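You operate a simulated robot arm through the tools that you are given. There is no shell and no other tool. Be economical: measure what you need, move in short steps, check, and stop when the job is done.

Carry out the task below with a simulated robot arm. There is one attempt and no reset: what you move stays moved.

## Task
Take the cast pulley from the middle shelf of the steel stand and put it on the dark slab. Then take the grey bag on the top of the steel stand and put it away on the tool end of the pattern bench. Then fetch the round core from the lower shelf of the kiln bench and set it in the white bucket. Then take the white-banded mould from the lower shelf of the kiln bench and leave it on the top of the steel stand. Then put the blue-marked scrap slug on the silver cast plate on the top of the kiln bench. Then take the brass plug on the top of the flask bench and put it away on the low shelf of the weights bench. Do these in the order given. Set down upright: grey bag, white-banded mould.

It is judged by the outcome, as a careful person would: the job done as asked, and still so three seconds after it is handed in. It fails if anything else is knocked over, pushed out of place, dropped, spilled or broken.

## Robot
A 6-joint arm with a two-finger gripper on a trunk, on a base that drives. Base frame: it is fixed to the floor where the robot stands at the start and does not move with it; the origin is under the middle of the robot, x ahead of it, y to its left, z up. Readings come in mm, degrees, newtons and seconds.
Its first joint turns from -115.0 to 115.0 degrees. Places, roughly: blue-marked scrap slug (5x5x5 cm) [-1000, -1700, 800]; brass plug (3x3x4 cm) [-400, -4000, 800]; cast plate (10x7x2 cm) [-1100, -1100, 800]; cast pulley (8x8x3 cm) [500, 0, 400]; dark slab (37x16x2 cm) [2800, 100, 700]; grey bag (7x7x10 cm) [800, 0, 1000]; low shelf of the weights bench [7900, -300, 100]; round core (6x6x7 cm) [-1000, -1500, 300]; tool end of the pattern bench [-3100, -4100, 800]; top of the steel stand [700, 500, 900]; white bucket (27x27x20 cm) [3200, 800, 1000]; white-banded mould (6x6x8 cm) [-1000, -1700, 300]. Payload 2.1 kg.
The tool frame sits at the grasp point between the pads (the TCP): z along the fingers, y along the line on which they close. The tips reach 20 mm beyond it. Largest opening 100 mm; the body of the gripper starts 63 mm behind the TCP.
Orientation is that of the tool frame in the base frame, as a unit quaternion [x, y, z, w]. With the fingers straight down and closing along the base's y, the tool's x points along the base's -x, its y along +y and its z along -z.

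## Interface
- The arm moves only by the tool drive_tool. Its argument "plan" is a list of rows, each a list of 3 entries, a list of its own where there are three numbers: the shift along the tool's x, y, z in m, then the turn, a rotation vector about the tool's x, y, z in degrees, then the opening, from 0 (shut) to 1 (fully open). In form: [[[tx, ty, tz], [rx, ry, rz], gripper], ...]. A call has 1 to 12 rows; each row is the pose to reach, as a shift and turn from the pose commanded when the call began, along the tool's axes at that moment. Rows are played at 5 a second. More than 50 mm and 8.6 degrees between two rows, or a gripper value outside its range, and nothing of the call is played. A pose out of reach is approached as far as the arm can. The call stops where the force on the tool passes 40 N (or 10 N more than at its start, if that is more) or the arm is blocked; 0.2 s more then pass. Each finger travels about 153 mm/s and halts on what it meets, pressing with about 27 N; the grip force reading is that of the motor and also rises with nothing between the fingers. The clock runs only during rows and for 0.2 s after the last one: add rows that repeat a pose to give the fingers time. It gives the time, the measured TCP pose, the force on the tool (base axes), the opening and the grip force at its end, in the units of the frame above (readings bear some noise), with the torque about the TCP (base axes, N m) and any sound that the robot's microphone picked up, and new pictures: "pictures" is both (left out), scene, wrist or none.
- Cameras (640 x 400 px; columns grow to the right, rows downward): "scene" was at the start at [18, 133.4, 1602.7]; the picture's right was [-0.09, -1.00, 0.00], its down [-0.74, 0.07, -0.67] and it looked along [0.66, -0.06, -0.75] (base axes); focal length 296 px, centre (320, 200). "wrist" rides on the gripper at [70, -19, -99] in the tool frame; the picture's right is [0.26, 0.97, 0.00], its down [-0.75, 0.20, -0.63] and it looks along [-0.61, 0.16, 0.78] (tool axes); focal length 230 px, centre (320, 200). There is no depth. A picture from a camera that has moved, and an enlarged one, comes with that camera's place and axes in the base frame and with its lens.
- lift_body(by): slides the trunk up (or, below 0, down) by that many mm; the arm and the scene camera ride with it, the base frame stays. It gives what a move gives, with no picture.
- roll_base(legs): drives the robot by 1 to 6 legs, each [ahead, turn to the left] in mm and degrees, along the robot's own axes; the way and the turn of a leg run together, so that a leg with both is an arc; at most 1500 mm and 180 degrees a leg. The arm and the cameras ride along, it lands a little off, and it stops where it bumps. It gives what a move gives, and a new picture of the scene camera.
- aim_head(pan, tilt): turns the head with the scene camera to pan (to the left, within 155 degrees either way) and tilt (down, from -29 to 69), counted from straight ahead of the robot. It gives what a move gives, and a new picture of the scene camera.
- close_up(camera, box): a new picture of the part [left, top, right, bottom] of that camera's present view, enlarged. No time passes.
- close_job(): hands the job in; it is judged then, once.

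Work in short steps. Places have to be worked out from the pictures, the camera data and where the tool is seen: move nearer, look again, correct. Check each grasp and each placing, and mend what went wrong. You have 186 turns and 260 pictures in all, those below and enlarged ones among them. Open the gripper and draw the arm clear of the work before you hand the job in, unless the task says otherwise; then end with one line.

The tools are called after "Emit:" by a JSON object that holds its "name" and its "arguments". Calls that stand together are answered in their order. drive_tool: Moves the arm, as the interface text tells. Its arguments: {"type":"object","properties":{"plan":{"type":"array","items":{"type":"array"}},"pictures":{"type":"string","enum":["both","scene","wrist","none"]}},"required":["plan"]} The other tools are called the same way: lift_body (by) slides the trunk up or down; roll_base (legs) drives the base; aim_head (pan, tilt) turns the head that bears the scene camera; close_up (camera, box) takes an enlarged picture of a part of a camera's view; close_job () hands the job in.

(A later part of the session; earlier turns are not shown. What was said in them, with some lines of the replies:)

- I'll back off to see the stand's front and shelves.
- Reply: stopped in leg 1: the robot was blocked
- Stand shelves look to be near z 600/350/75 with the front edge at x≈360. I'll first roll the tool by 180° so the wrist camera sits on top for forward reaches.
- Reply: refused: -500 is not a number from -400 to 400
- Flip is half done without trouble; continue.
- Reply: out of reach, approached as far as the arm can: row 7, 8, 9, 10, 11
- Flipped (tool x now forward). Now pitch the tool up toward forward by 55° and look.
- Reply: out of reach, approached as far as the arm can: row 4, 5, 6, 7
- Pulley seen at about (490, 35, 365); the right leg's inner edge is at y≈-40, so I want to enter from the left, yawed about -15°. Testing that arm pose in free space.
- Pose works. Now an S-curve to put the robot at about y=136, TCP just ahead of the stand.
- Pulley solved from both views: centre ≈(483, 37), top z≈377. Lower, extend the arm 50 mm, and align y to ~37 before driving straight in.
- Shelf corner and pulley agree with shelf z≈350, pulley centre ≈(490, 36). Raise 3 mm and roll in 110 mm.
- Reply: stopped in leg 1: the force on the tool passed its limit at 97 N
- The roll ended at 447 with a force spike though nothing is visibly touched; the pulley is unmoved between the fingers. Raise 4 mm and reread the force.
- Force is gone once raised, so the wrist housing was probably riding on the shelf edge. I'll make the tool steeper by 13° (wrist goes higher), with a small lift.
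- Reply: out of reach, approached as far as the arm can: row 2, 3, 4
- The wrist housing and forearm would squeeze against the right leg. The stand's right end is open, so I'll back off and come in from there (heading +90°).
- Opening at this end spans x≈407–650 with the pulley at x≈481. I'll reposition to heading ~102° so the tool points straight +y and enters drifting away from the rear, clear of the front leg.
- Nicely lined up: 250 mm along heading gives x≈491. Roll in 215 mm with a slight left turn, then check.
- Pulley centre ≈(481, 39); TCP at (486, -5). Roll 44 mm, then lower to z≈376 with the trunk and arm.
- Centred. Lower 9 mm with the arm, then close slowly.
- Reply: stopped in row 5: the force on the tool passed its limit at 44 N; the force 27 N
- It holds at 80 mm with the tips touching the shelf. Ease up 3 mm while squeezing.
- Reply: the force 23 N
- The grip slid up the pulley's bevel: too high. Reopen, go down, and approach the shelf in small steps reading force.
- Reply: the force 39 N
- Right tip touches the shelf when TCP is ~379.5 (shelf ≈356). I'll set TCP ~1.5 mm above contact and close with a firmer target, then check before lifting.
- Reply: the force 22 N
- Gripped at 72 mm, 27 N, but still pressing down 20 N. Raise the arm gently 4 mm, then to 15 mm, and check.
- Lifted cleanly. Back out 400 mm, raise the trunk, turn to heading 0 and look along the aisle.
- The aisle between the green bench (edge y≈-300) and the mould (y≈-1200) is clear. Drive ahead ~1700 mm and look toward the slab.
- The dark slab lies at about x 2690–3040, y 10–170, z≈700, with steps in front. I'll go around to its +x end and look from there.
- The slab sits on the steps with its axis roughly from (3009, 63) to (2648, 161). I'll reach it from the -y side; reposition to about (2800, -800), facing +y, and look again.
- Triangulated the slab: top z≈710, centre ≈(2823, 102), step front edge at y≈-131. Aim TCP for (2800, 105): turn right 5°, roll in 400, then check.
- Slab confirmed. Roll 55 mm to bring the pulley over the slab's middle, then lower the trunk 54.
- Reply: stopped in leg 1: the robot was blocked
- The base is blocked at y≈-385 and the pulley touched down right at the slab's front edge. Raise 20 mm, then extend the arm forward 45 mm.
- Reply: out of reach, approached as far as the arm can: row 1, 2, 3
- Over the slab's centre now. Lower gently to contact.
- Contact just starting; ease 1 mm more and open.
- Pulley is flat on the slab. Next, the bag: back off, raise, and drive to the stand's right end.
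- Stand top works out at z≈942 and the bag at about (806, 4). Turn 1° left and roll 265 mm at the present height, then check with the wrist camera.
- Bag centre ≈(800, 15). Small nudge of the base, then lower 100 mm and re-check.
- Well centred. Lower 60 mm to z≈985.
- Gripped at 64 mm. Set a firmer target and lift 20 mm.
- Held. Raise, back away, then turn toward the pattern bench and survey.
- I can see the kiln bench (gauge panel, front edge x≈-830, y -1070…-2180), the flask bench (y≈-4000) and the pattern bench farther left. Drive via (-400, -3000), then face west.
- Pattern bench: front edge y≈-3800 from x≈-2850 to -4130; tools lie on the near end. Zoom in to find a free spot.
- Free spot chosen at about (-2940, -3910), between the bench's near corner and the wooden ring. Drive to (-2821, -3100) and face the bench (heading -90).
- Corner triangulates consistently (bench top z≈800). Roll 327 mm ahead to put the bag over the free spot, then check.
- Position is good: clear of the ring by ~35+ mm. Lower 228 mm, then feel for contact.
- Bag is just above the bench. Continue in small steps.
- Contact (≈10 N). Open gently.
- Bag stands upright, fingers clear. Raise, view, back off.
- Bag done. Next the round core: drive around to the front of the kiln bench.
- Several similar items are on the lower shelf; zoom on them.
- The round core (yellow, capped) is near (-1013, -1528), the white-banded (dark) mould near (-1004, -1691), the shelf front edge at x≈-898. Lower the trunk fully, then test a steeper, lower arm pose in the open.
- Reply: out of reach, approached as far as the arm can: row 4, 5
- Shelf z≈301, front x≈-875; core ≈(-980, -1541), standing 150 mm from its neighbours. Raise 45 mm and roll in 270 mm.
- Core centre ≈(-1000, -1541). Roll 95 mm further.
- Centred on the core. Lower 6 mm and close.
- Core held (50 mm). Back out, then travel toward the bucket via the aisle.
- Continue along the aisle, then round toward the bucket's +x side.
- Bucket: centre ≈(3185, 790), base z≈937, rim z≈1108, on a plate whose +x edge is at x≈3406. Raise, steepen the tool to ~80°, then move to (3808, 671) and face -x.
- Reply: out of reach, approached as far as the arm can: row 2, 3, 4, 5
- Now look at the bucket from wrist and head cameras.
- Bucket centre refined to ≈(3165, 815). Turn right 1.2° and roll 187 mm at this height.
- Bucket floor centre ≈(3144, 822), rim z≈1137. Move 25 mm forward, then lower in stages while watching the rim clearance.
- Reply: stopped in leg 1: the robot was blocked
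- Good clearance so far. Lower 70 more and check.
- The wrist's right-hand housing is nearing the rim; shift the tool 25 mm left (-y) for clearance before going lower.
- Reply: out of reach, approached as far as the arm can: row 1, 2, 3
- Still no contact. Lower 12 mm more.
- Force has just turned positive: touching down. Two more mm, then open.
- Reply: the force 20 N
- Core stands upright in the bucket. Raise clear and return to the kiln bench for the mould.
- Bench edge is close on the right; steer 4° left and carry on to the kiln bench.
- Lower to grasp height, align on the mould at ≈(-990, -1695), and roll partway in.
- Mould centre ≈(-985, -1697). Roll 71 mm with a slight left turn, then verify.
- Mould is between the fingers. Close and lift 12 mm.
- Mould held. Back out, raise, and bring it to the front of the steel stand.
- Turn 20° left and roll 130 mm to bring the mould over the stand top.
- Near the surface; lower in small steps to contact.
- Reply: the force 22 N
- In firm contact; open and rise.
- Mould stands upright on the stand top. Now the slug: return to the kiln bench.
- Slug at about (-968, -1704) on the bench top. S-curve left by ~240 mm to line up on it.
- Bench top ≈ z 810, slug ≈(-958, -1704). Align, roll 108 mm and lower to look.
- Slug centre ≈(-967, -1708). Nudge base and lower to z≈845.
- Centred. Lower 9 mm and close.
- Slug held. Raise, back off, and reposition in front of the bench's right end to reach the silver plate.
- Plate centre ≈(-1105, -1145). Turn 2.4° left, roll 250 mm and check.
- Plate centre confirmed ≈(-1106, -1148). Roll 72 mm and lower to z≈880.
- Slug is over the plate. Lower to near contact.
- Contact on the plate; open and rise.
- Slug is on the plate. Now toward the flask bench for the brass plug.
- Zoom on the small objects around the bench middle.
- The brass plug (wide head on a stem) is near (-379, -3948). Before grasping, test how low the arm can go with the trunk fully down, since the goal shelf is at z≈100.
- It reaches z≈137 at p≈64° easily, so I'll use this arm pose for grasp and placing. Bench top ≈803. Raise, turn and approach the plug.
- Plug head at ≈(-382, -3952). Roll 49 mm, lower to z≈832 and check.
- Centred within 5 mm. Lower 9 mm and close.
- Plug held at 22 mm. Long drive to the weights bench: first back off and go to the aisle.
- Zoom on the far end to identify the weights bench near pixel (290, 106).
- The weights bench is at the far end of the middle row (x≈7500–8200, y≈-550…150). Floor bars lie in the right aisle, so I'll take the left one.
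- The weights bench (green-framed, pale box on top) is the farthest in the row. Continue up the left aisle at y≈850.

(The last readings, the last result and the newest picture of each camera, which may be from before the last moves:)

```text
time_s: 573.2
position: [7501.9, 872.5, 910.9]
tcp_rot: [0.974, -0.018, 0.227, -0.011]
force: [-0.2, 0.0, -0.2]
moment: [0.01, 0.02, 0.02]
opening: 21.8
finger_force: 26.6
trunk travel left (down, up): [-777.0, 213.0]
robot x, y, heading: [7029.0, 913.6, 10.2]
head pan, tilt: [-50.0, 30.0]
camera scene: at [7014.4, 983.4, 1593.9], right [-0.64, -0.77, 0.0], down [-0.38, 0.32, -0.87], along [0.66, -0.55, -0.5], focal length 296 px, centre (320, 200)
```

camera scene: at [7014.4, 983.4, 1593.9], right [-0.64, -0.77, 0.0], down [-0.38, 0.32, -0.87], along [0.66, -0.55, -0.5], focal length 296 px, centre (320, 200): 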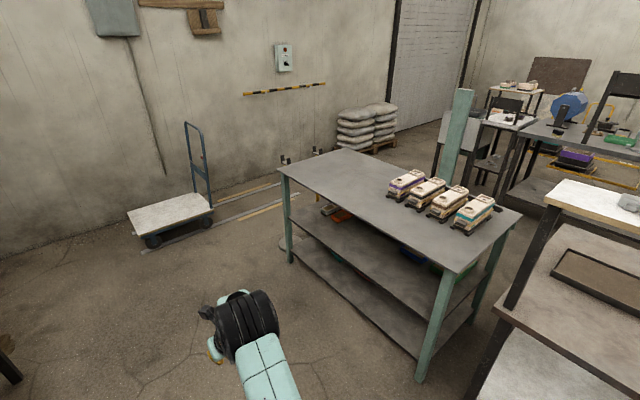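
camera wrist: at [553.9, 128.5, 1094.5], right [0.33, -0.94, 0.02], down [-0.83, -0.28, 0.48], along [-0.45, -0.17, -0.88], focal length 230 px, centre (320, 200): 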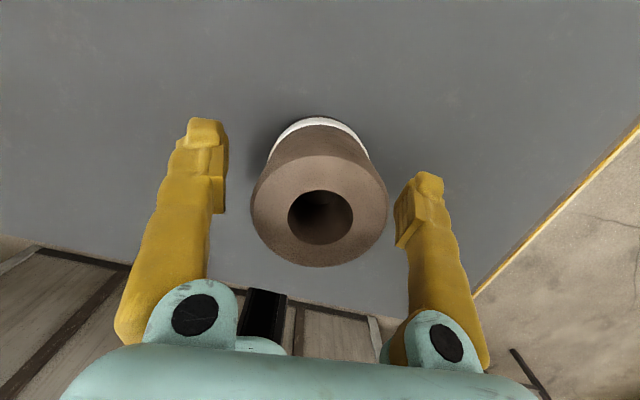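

Weights bench: front edge y≈60, x 7327–8495; low shelf z≈100, middle shelf z≈490. Move in front of it and face it with the trunk lowered.

Emit:
{"name": "roll_base", "arguments": {"legs": [[0, -17], [930, 0], [0, -83]]}}

Emit:
{"name": "lift_body", "arguments": {"by": -400}}

Emit:
{"name": "lift_body", "arguments": {"by": -330}}

Emit:
{"name": "aim_head", "arguments": {"pan": -10, "tilt": 38}}

```text
time_s: 582.6
position: [7862.8, 348.0, 909.7]
tcp_rot: [-0.623, 0.749, -0.156, -0.165]
force: [0.1, -0.6, -1.6]
moment: [0.02, 0.03, 0.0]
opening: 21.9
finger_force: 26.9
trunk travel left (down, up): [-777.0, 213.0]
robot x, y, heading: [7968.7, 811.2, -88.2]
head pan, tilt: [-50.0, 30.0]
camera scene: at [8040.2, 814.4, 1593.9], right [-0.67, 0.74, 0.0], down [0.37, 0.33, -0.87], along [-0.64, -0.58, -0.5], focal length 296 px, centre (320, 200)
```

scene: 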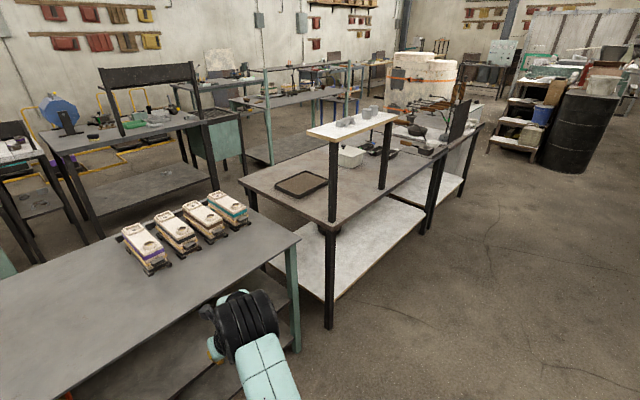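

```text
time_s: 586.5
position: [7862.3, 346.0, 510.2]
tcp_rot: [-0.622, 0.749, -0.157, -0.165]
force: [-0.1, 0.8, -0.8]
moment: [0.01, 0.01, 0.01]
opening: 22.3
finger_force: 27.5
trunk travel left (down, up): [-377.0, 613.0]
robot x, y, heading: [7970.1, 807.1, -88.0]
head pan, tilt: [-50.0, 30.0]
```

```text
time_s: 589.7
position: [7861.4, 347.5, 180.4]
tcp_rot: [-0.623, 0.748, -0.157, -0.164]
force: [0.4, 0.1, 0.1]
moment: [0.0, -0.01, 0.01]
opening: 21.9
finger_force: 27.1
trunk travel left (down, up): [-47.0, 943.0]
robot x, y, heading: [7970.2, 808.5, -88.1]
head pan, tilt: [-50.0, 30.0]
```

```text
time_s: 590.8
position: [7863.3, 347.6, 180.0]
tcp_rot: [-0.623, 0.748, -0.157, -0.165]
force: [0.0, -0.4, 0.2]
moment: [0.03, -0.03, -0.01]
opening: 22.2
finger_force: 27.1
trunk travel left (down, up): [-47.0, 943.0]
robot x, y, heading: [7971.4, 810.0, -87.9]
head pan, tilt: [-10.0, 38.0]
camera scene: at [8095.3, 789.4, 851.5], right [-0.99, 0.14, 0.0], down [0.09, 0.61, -0.79], along [-0.11, -0.78, -0.62], focal length 296 px, centre (320, 200)
```

scene: 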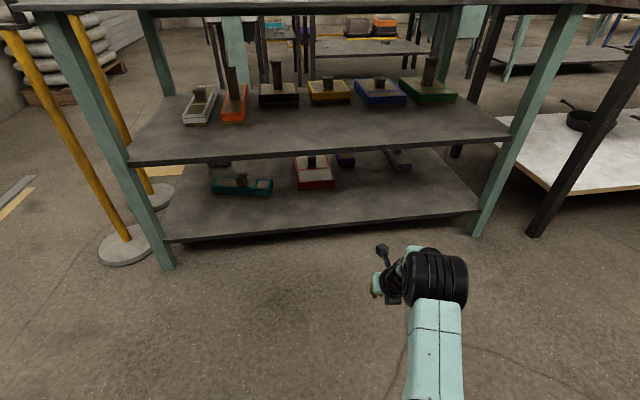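

Low shelf z≈101, front edge y≈0; spot (7877, -60) is free in front of the red box. Roll in 340 mm at TCP z≈180 and check.

Emit:
{"name": "roll_base", "arguments": {"legs": [[340, 0]]}}

Emit:
{"name": "close_up", "arguments": {"camera": "wrist", "box": [0, 0, 640, 400]}}

```text
time_s: 593.0
position: [7875.5, 4.2, 179.9]
tcp_rot: [-0.625, 0.747, -0.157, -0.164]
force: [0.3, -0.3, 0.2]
moment: [-0.01, 0.01, 0.0]
opening: 22.2
finger_force: 27.1
trunk travel left (down, up): [-47.0, 943.0]
robot x, y, heading: [7984.2, 465.0, -87.9]
head pan, tilt: [-10.0, 38.0]
camera scene: at [8107.2, 447.6, 851.5], right [-0.99, 0.14, 0.0], down [0.08, 0.61, -0.79], along [-0.11, -0.78, -0.62], focal length 296 px, centre (320, 200)
```

scene: 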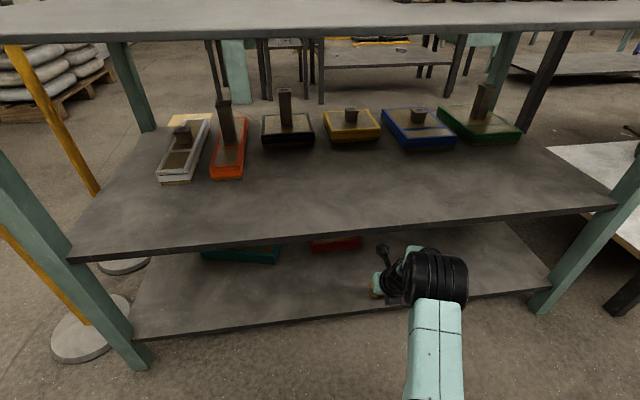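

```text
1.00 times, centred on (320, 200) of wrist (not enlarged: the box is as wide or as high as the picture)
camera zoom: at [7887.8, -15.5, 298.3], right [-0.99, -0.06, 0.09], down [-0.04, 0.97, 0.23], along [-0.1, 0.22, -0.97], focal length 230 px, centre (320, 200)
```

zoom: 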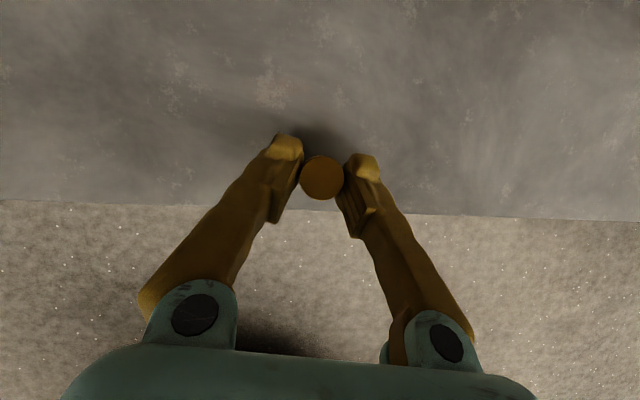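

Shelf edge at y≈38. Roll 55 mm more, then lower toward the shelf.

Emit:
{"name": "roll_base", "arguments": {"legs": [[58, 0]]}}

Emit:
{"name": "lift_body", "arguments": {"by": -44}}

Emit:
{"name": "close_up", "arguments": {"camera": "wrist", "box": [0, 0, 640, 400]}}

```text
time_s: 594.0
position: [7878.6, -53.1, 180.2]
tcp_rot: [-0.625, 0.747, -0.157, -0.164]
force: [-0.8, -0.3, -1.0]
moment: [-0.03, -0.01, 0.02]
opening: 21.9
finger_force: 27.6
trunk travel left (down, up): [-47.0, 943.0]
robot x, y, heading: [7982.6, 408.8, -87.6]
head pan, tilt: [-10.0, 38.0]
camera scene: at [8109.4, 388.8, 851.5], right [-0.99, 0.14, 0.0], down [0.08, 0.61, -0.79], along [-0.11, -0.78, -0.62], focal length 296 px, centre (320, 200)
```

scene: 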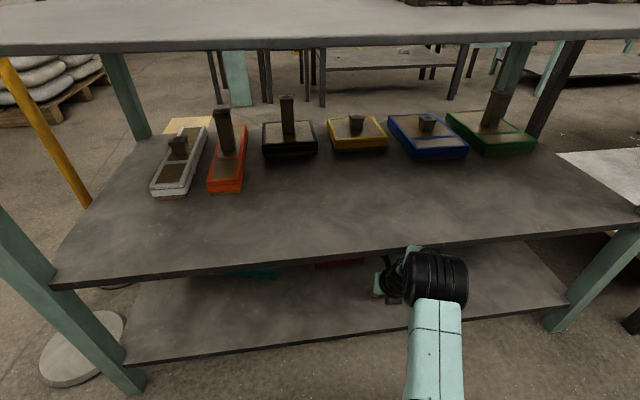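

```text
time_s: 594.6
position: [7876.1, -58.2, 159.6]
tcp_rot: [-0.623, 0.746, -0.162, -0.174]
force: [2.6, 6.2, 27.0]
moment: [0.12, 0.18, -0.07]
opening: 16.4
finger_force: 26.8
trunk travel left (down, up): [-20.0, 970.0]
robot x, y, heading: [7986.2, 407.4, -88.1]
head pan, tilt: [-10.0, 38.0]
stopped: the force on the tool passed its limit at 73 N (the readings are from after the stop); the commanded pose is now the measured one
```

```text
1.00 times, centred on (320, 200) of wrist (not enlarged: the box is as wide or as high as the picture)
camera zoom: at [7889.2, -75.9, 279.5], right [-0.99, -0.06, 0.09], down [-0.04, 0.98, 0.21], along [-0.1, 0.2, -0.97], focal length 230 px, centre (320, 200)
```

zoom: 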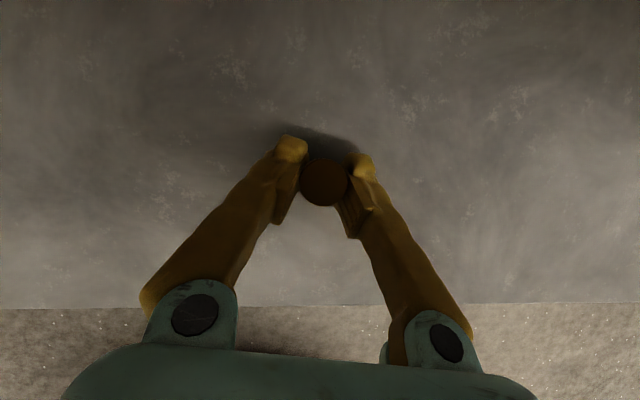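

The shelf is higher than judged (≈135): the plug is already standing on it, pressed. Relieve a few mm, then open.

Emit:
{"name": "lift_body", "arguments": {"by": 3}}

Emit:
{"name": "close_up", "arguments": {"camera": "wrist", "box": [240, 120, 400, 220]}}

```text
time_s: 595.1
position: [7876.1, -57.0, 160.7]
tcp_rot: [-0.623, 0.747, -0.16, -0.171]
force: [-0.3, -5.6, 12.4]
moment: [-0.06, 0.21, 0.07]
opening: 16.3
finger_force: 26.8
trunk travel left (down, up): [-23.0, 967.0]
robot x, y, heading: [7983.1, 405.7, -87.7]
head pan, tilt: [-10.0, 38.0]
```

```text
4.00 times, centred on (320, 170) of wrist
camera zoom: at [7889.2, -76.0, 279.5], right [-0.99, -0.06, 0.09], down [-0.04, 0.98, 0.21], along [-0.1, 0.21, -0.97], focal length 920 px, centre (320, 320)
```

zoom: 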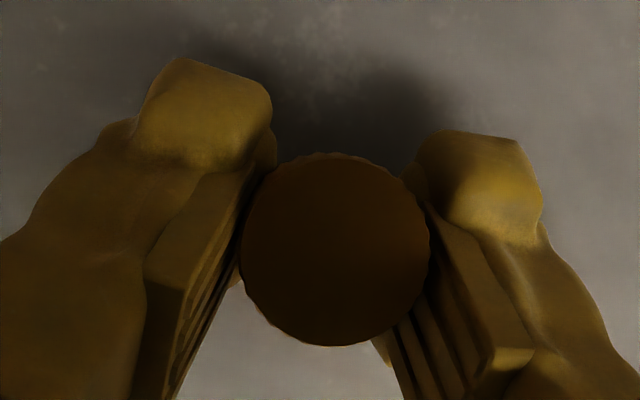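

Plug is upright with the head just above the pads. Open.

Emit:
{"name": "drive_tool", "arguments": {"plan": [[[0, 0, 0], [0, 0, 0], 0.17], [[0, 0, 0], [0, 0, 0], 0.22], [[0, 0, 0], [0, 0, 0], 0.3], [[0, 0, 0], [0, 0, 0], 0.45], [[0, 0, 0], [0, 0, 0], 0.6], [[0, 0, 0], [0, 0, 0], 0.7], [[0, 0, 0], [0, 0, 0], 0.7]], "pictures": "wrist"}}

```text
time_s: 596.4
position: [7878.6, -58.1, 162.7]
tcp_rot: [-0.625, 0.744, -0.162, -0.171]
force: [18.1, 6.0, 22.6]
moment: [0.27, 0.34, -0.43]
opening: 57.9
finger_force: 0.1
trunk travel left (down, up): [-23.0, 967.0]
robot x, y, heading: [7983.4, 408.0, -87.3]
head pan, tilt: [-10.0, 38.0]
stopped in row 6: the force on the tool passed its limit at 62 N (the readings are from after the stop); the commanded pose is now the measured one
camera wrist: at [7891.7, -76.0, 281.5], right [-0.99, -0.06, 0.09], down [-0.04, 0.98, 0.21], along [-0.1, 0.21, -0.97], focal length 230 px, centre (320, 200)
```

wrist: 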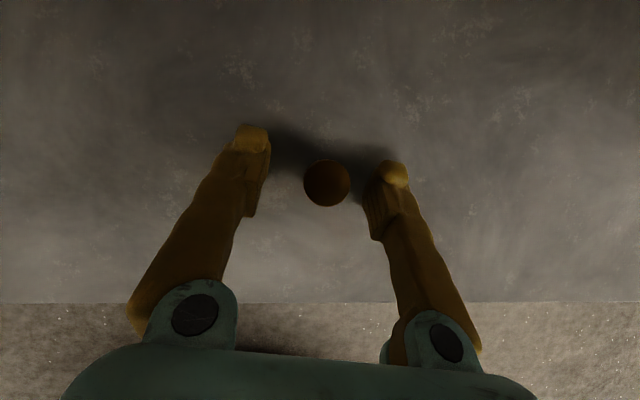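

Fingertips rub on the shelf; the plug is free and upright. Raise gently, then check.

Emit:
{"name": "lift_body", "arguments": {"by": 6}}

Emit:
{"name": "drive_tool", "arguments": {"plan": [[[0, 0, 0], [0, 0, 0], 0.65], [[0, 0, 0], [0, 0, 0], 0.75], [[0, 0, 0], [0, 0, 0], 0.75]], "pictures": "wrist"}}

```text
time_s: 597.0
position: [7877.7, -56.0, 165.1]
tcp_rot: [-0.624, 0.746, -0.16, -0.169]
force: [0.5, -0.3, 0.6]
moment: [0.02, -0.02, 0.01]
opening: 69.8
finger_force: 0.0
trunk travel left (down, up): [-29.0, 961.0]
robot x, y, heading: [7985.1, 411.4, -88.0]
head pan, tilt: [-10.0, 38.0]
```

```text
time_s: 597.8
position: [7877.3, -56.7, 165.7]
tcp_rot: [-0.624, 0.746, -0.16, -0.169]
force: [-0.5, 0.8, -0.2]
moment: [0.01, 0.02, 0.01]
opening: 74.9
finger_force: 0.1
trunk travel left (down, up): [-29.0, 961.0]
robot x, y, heading: [7986.2, 407.5, -87.9]
head pan, tilt: [-10.0, 38.0]
camera wrist: at [7890.2, -76.1, 284.7], right [-0.99, -0.06, 0.09], down [-0.04, 0.98, 0.22], along [-0.1, 0.21, -0.97], focal length 230 px, centre (320, 200)
```

wrist: 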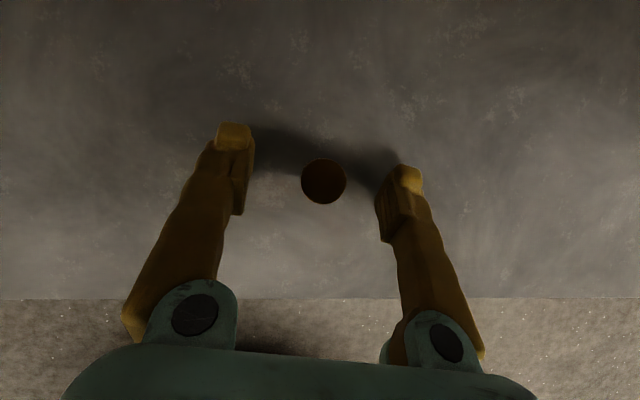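

Plug stands free. Raise 15 mm, back out, and take a last look.

Emit:
{"name": "lift_body", "arguments": {"by": 15}}

Emit:
{"name": "roll_base", "arguments": {"legs": [[-430, 0]]}}

Emit:
{"name": "close_up", "arguments": {"camera": "scene", "box": [240, 130, 480, 270]}}

```text
time_s: 598.4
position: [7877.1, -56.8, 180.9]
tcp_rot: [-0.624, 0.746, -0.16, -0.169]
force: [-0.4, 0.2, 0.3]
moment: [0.0, -0.02, 0.04]
opening: 75.2
finger_force: 0.1
trunk travel left (down, up): [-44.0, 946.0]
robot x, y, heading: [7982.4, 411.0, -87.9]
head pan, tilt: [-10.0, 38.0]
```

```text
time_s: 601.0
position: [7863.6, 371.1, 180.8]
tcp_rot: [-0.627, 0.743, -0.162, -0.168]
force: [0.1, 0.0, -0.8]
moment: [0.03, -0.02, 0.04]
opening: 75.1
finger_force: 0.0
trunk travel left (down, up): [-44.0, 946.0]
robot x, y, heading: [7969.1, 835.8, -87.3]
head pan, tilt: [-10.0, 38.0]
camera scene: at [8091.5, 817.7, 848.3], right [-0.99, 0.13, 0.0], down [0.08, 0.61, -0.79], along [-0.1, -0.78, -0.62], focal length 296 px, centre (320, 200)
```

scene: 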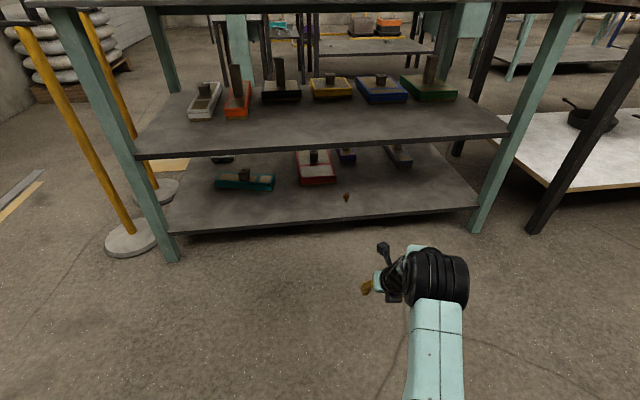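

```text
2.67 times, centred on (360, 200) of scene
camera zoom: at [8091.5, 817.7, 848.3], right [-0.99, 0.13, 0.0], down [0.08, 0.61, -0.79], along [-0.1, -0.78, -0.62], focal length 789 px, centre (213, 200)
```

zoom: 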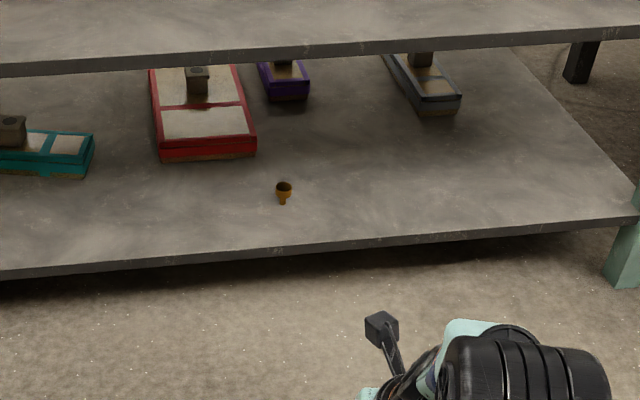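

The plug stands on the low shelf, the gripper is open and the arm is clear. All six items are placed, so I'm handing the job in.

Emit:
{"name": "close_job", "arguments": {}}

```text
The job is handed in.
```

All six items were placed in the order asked, with the grey bag and the white-banded mould standing upright, and the job is handed in.
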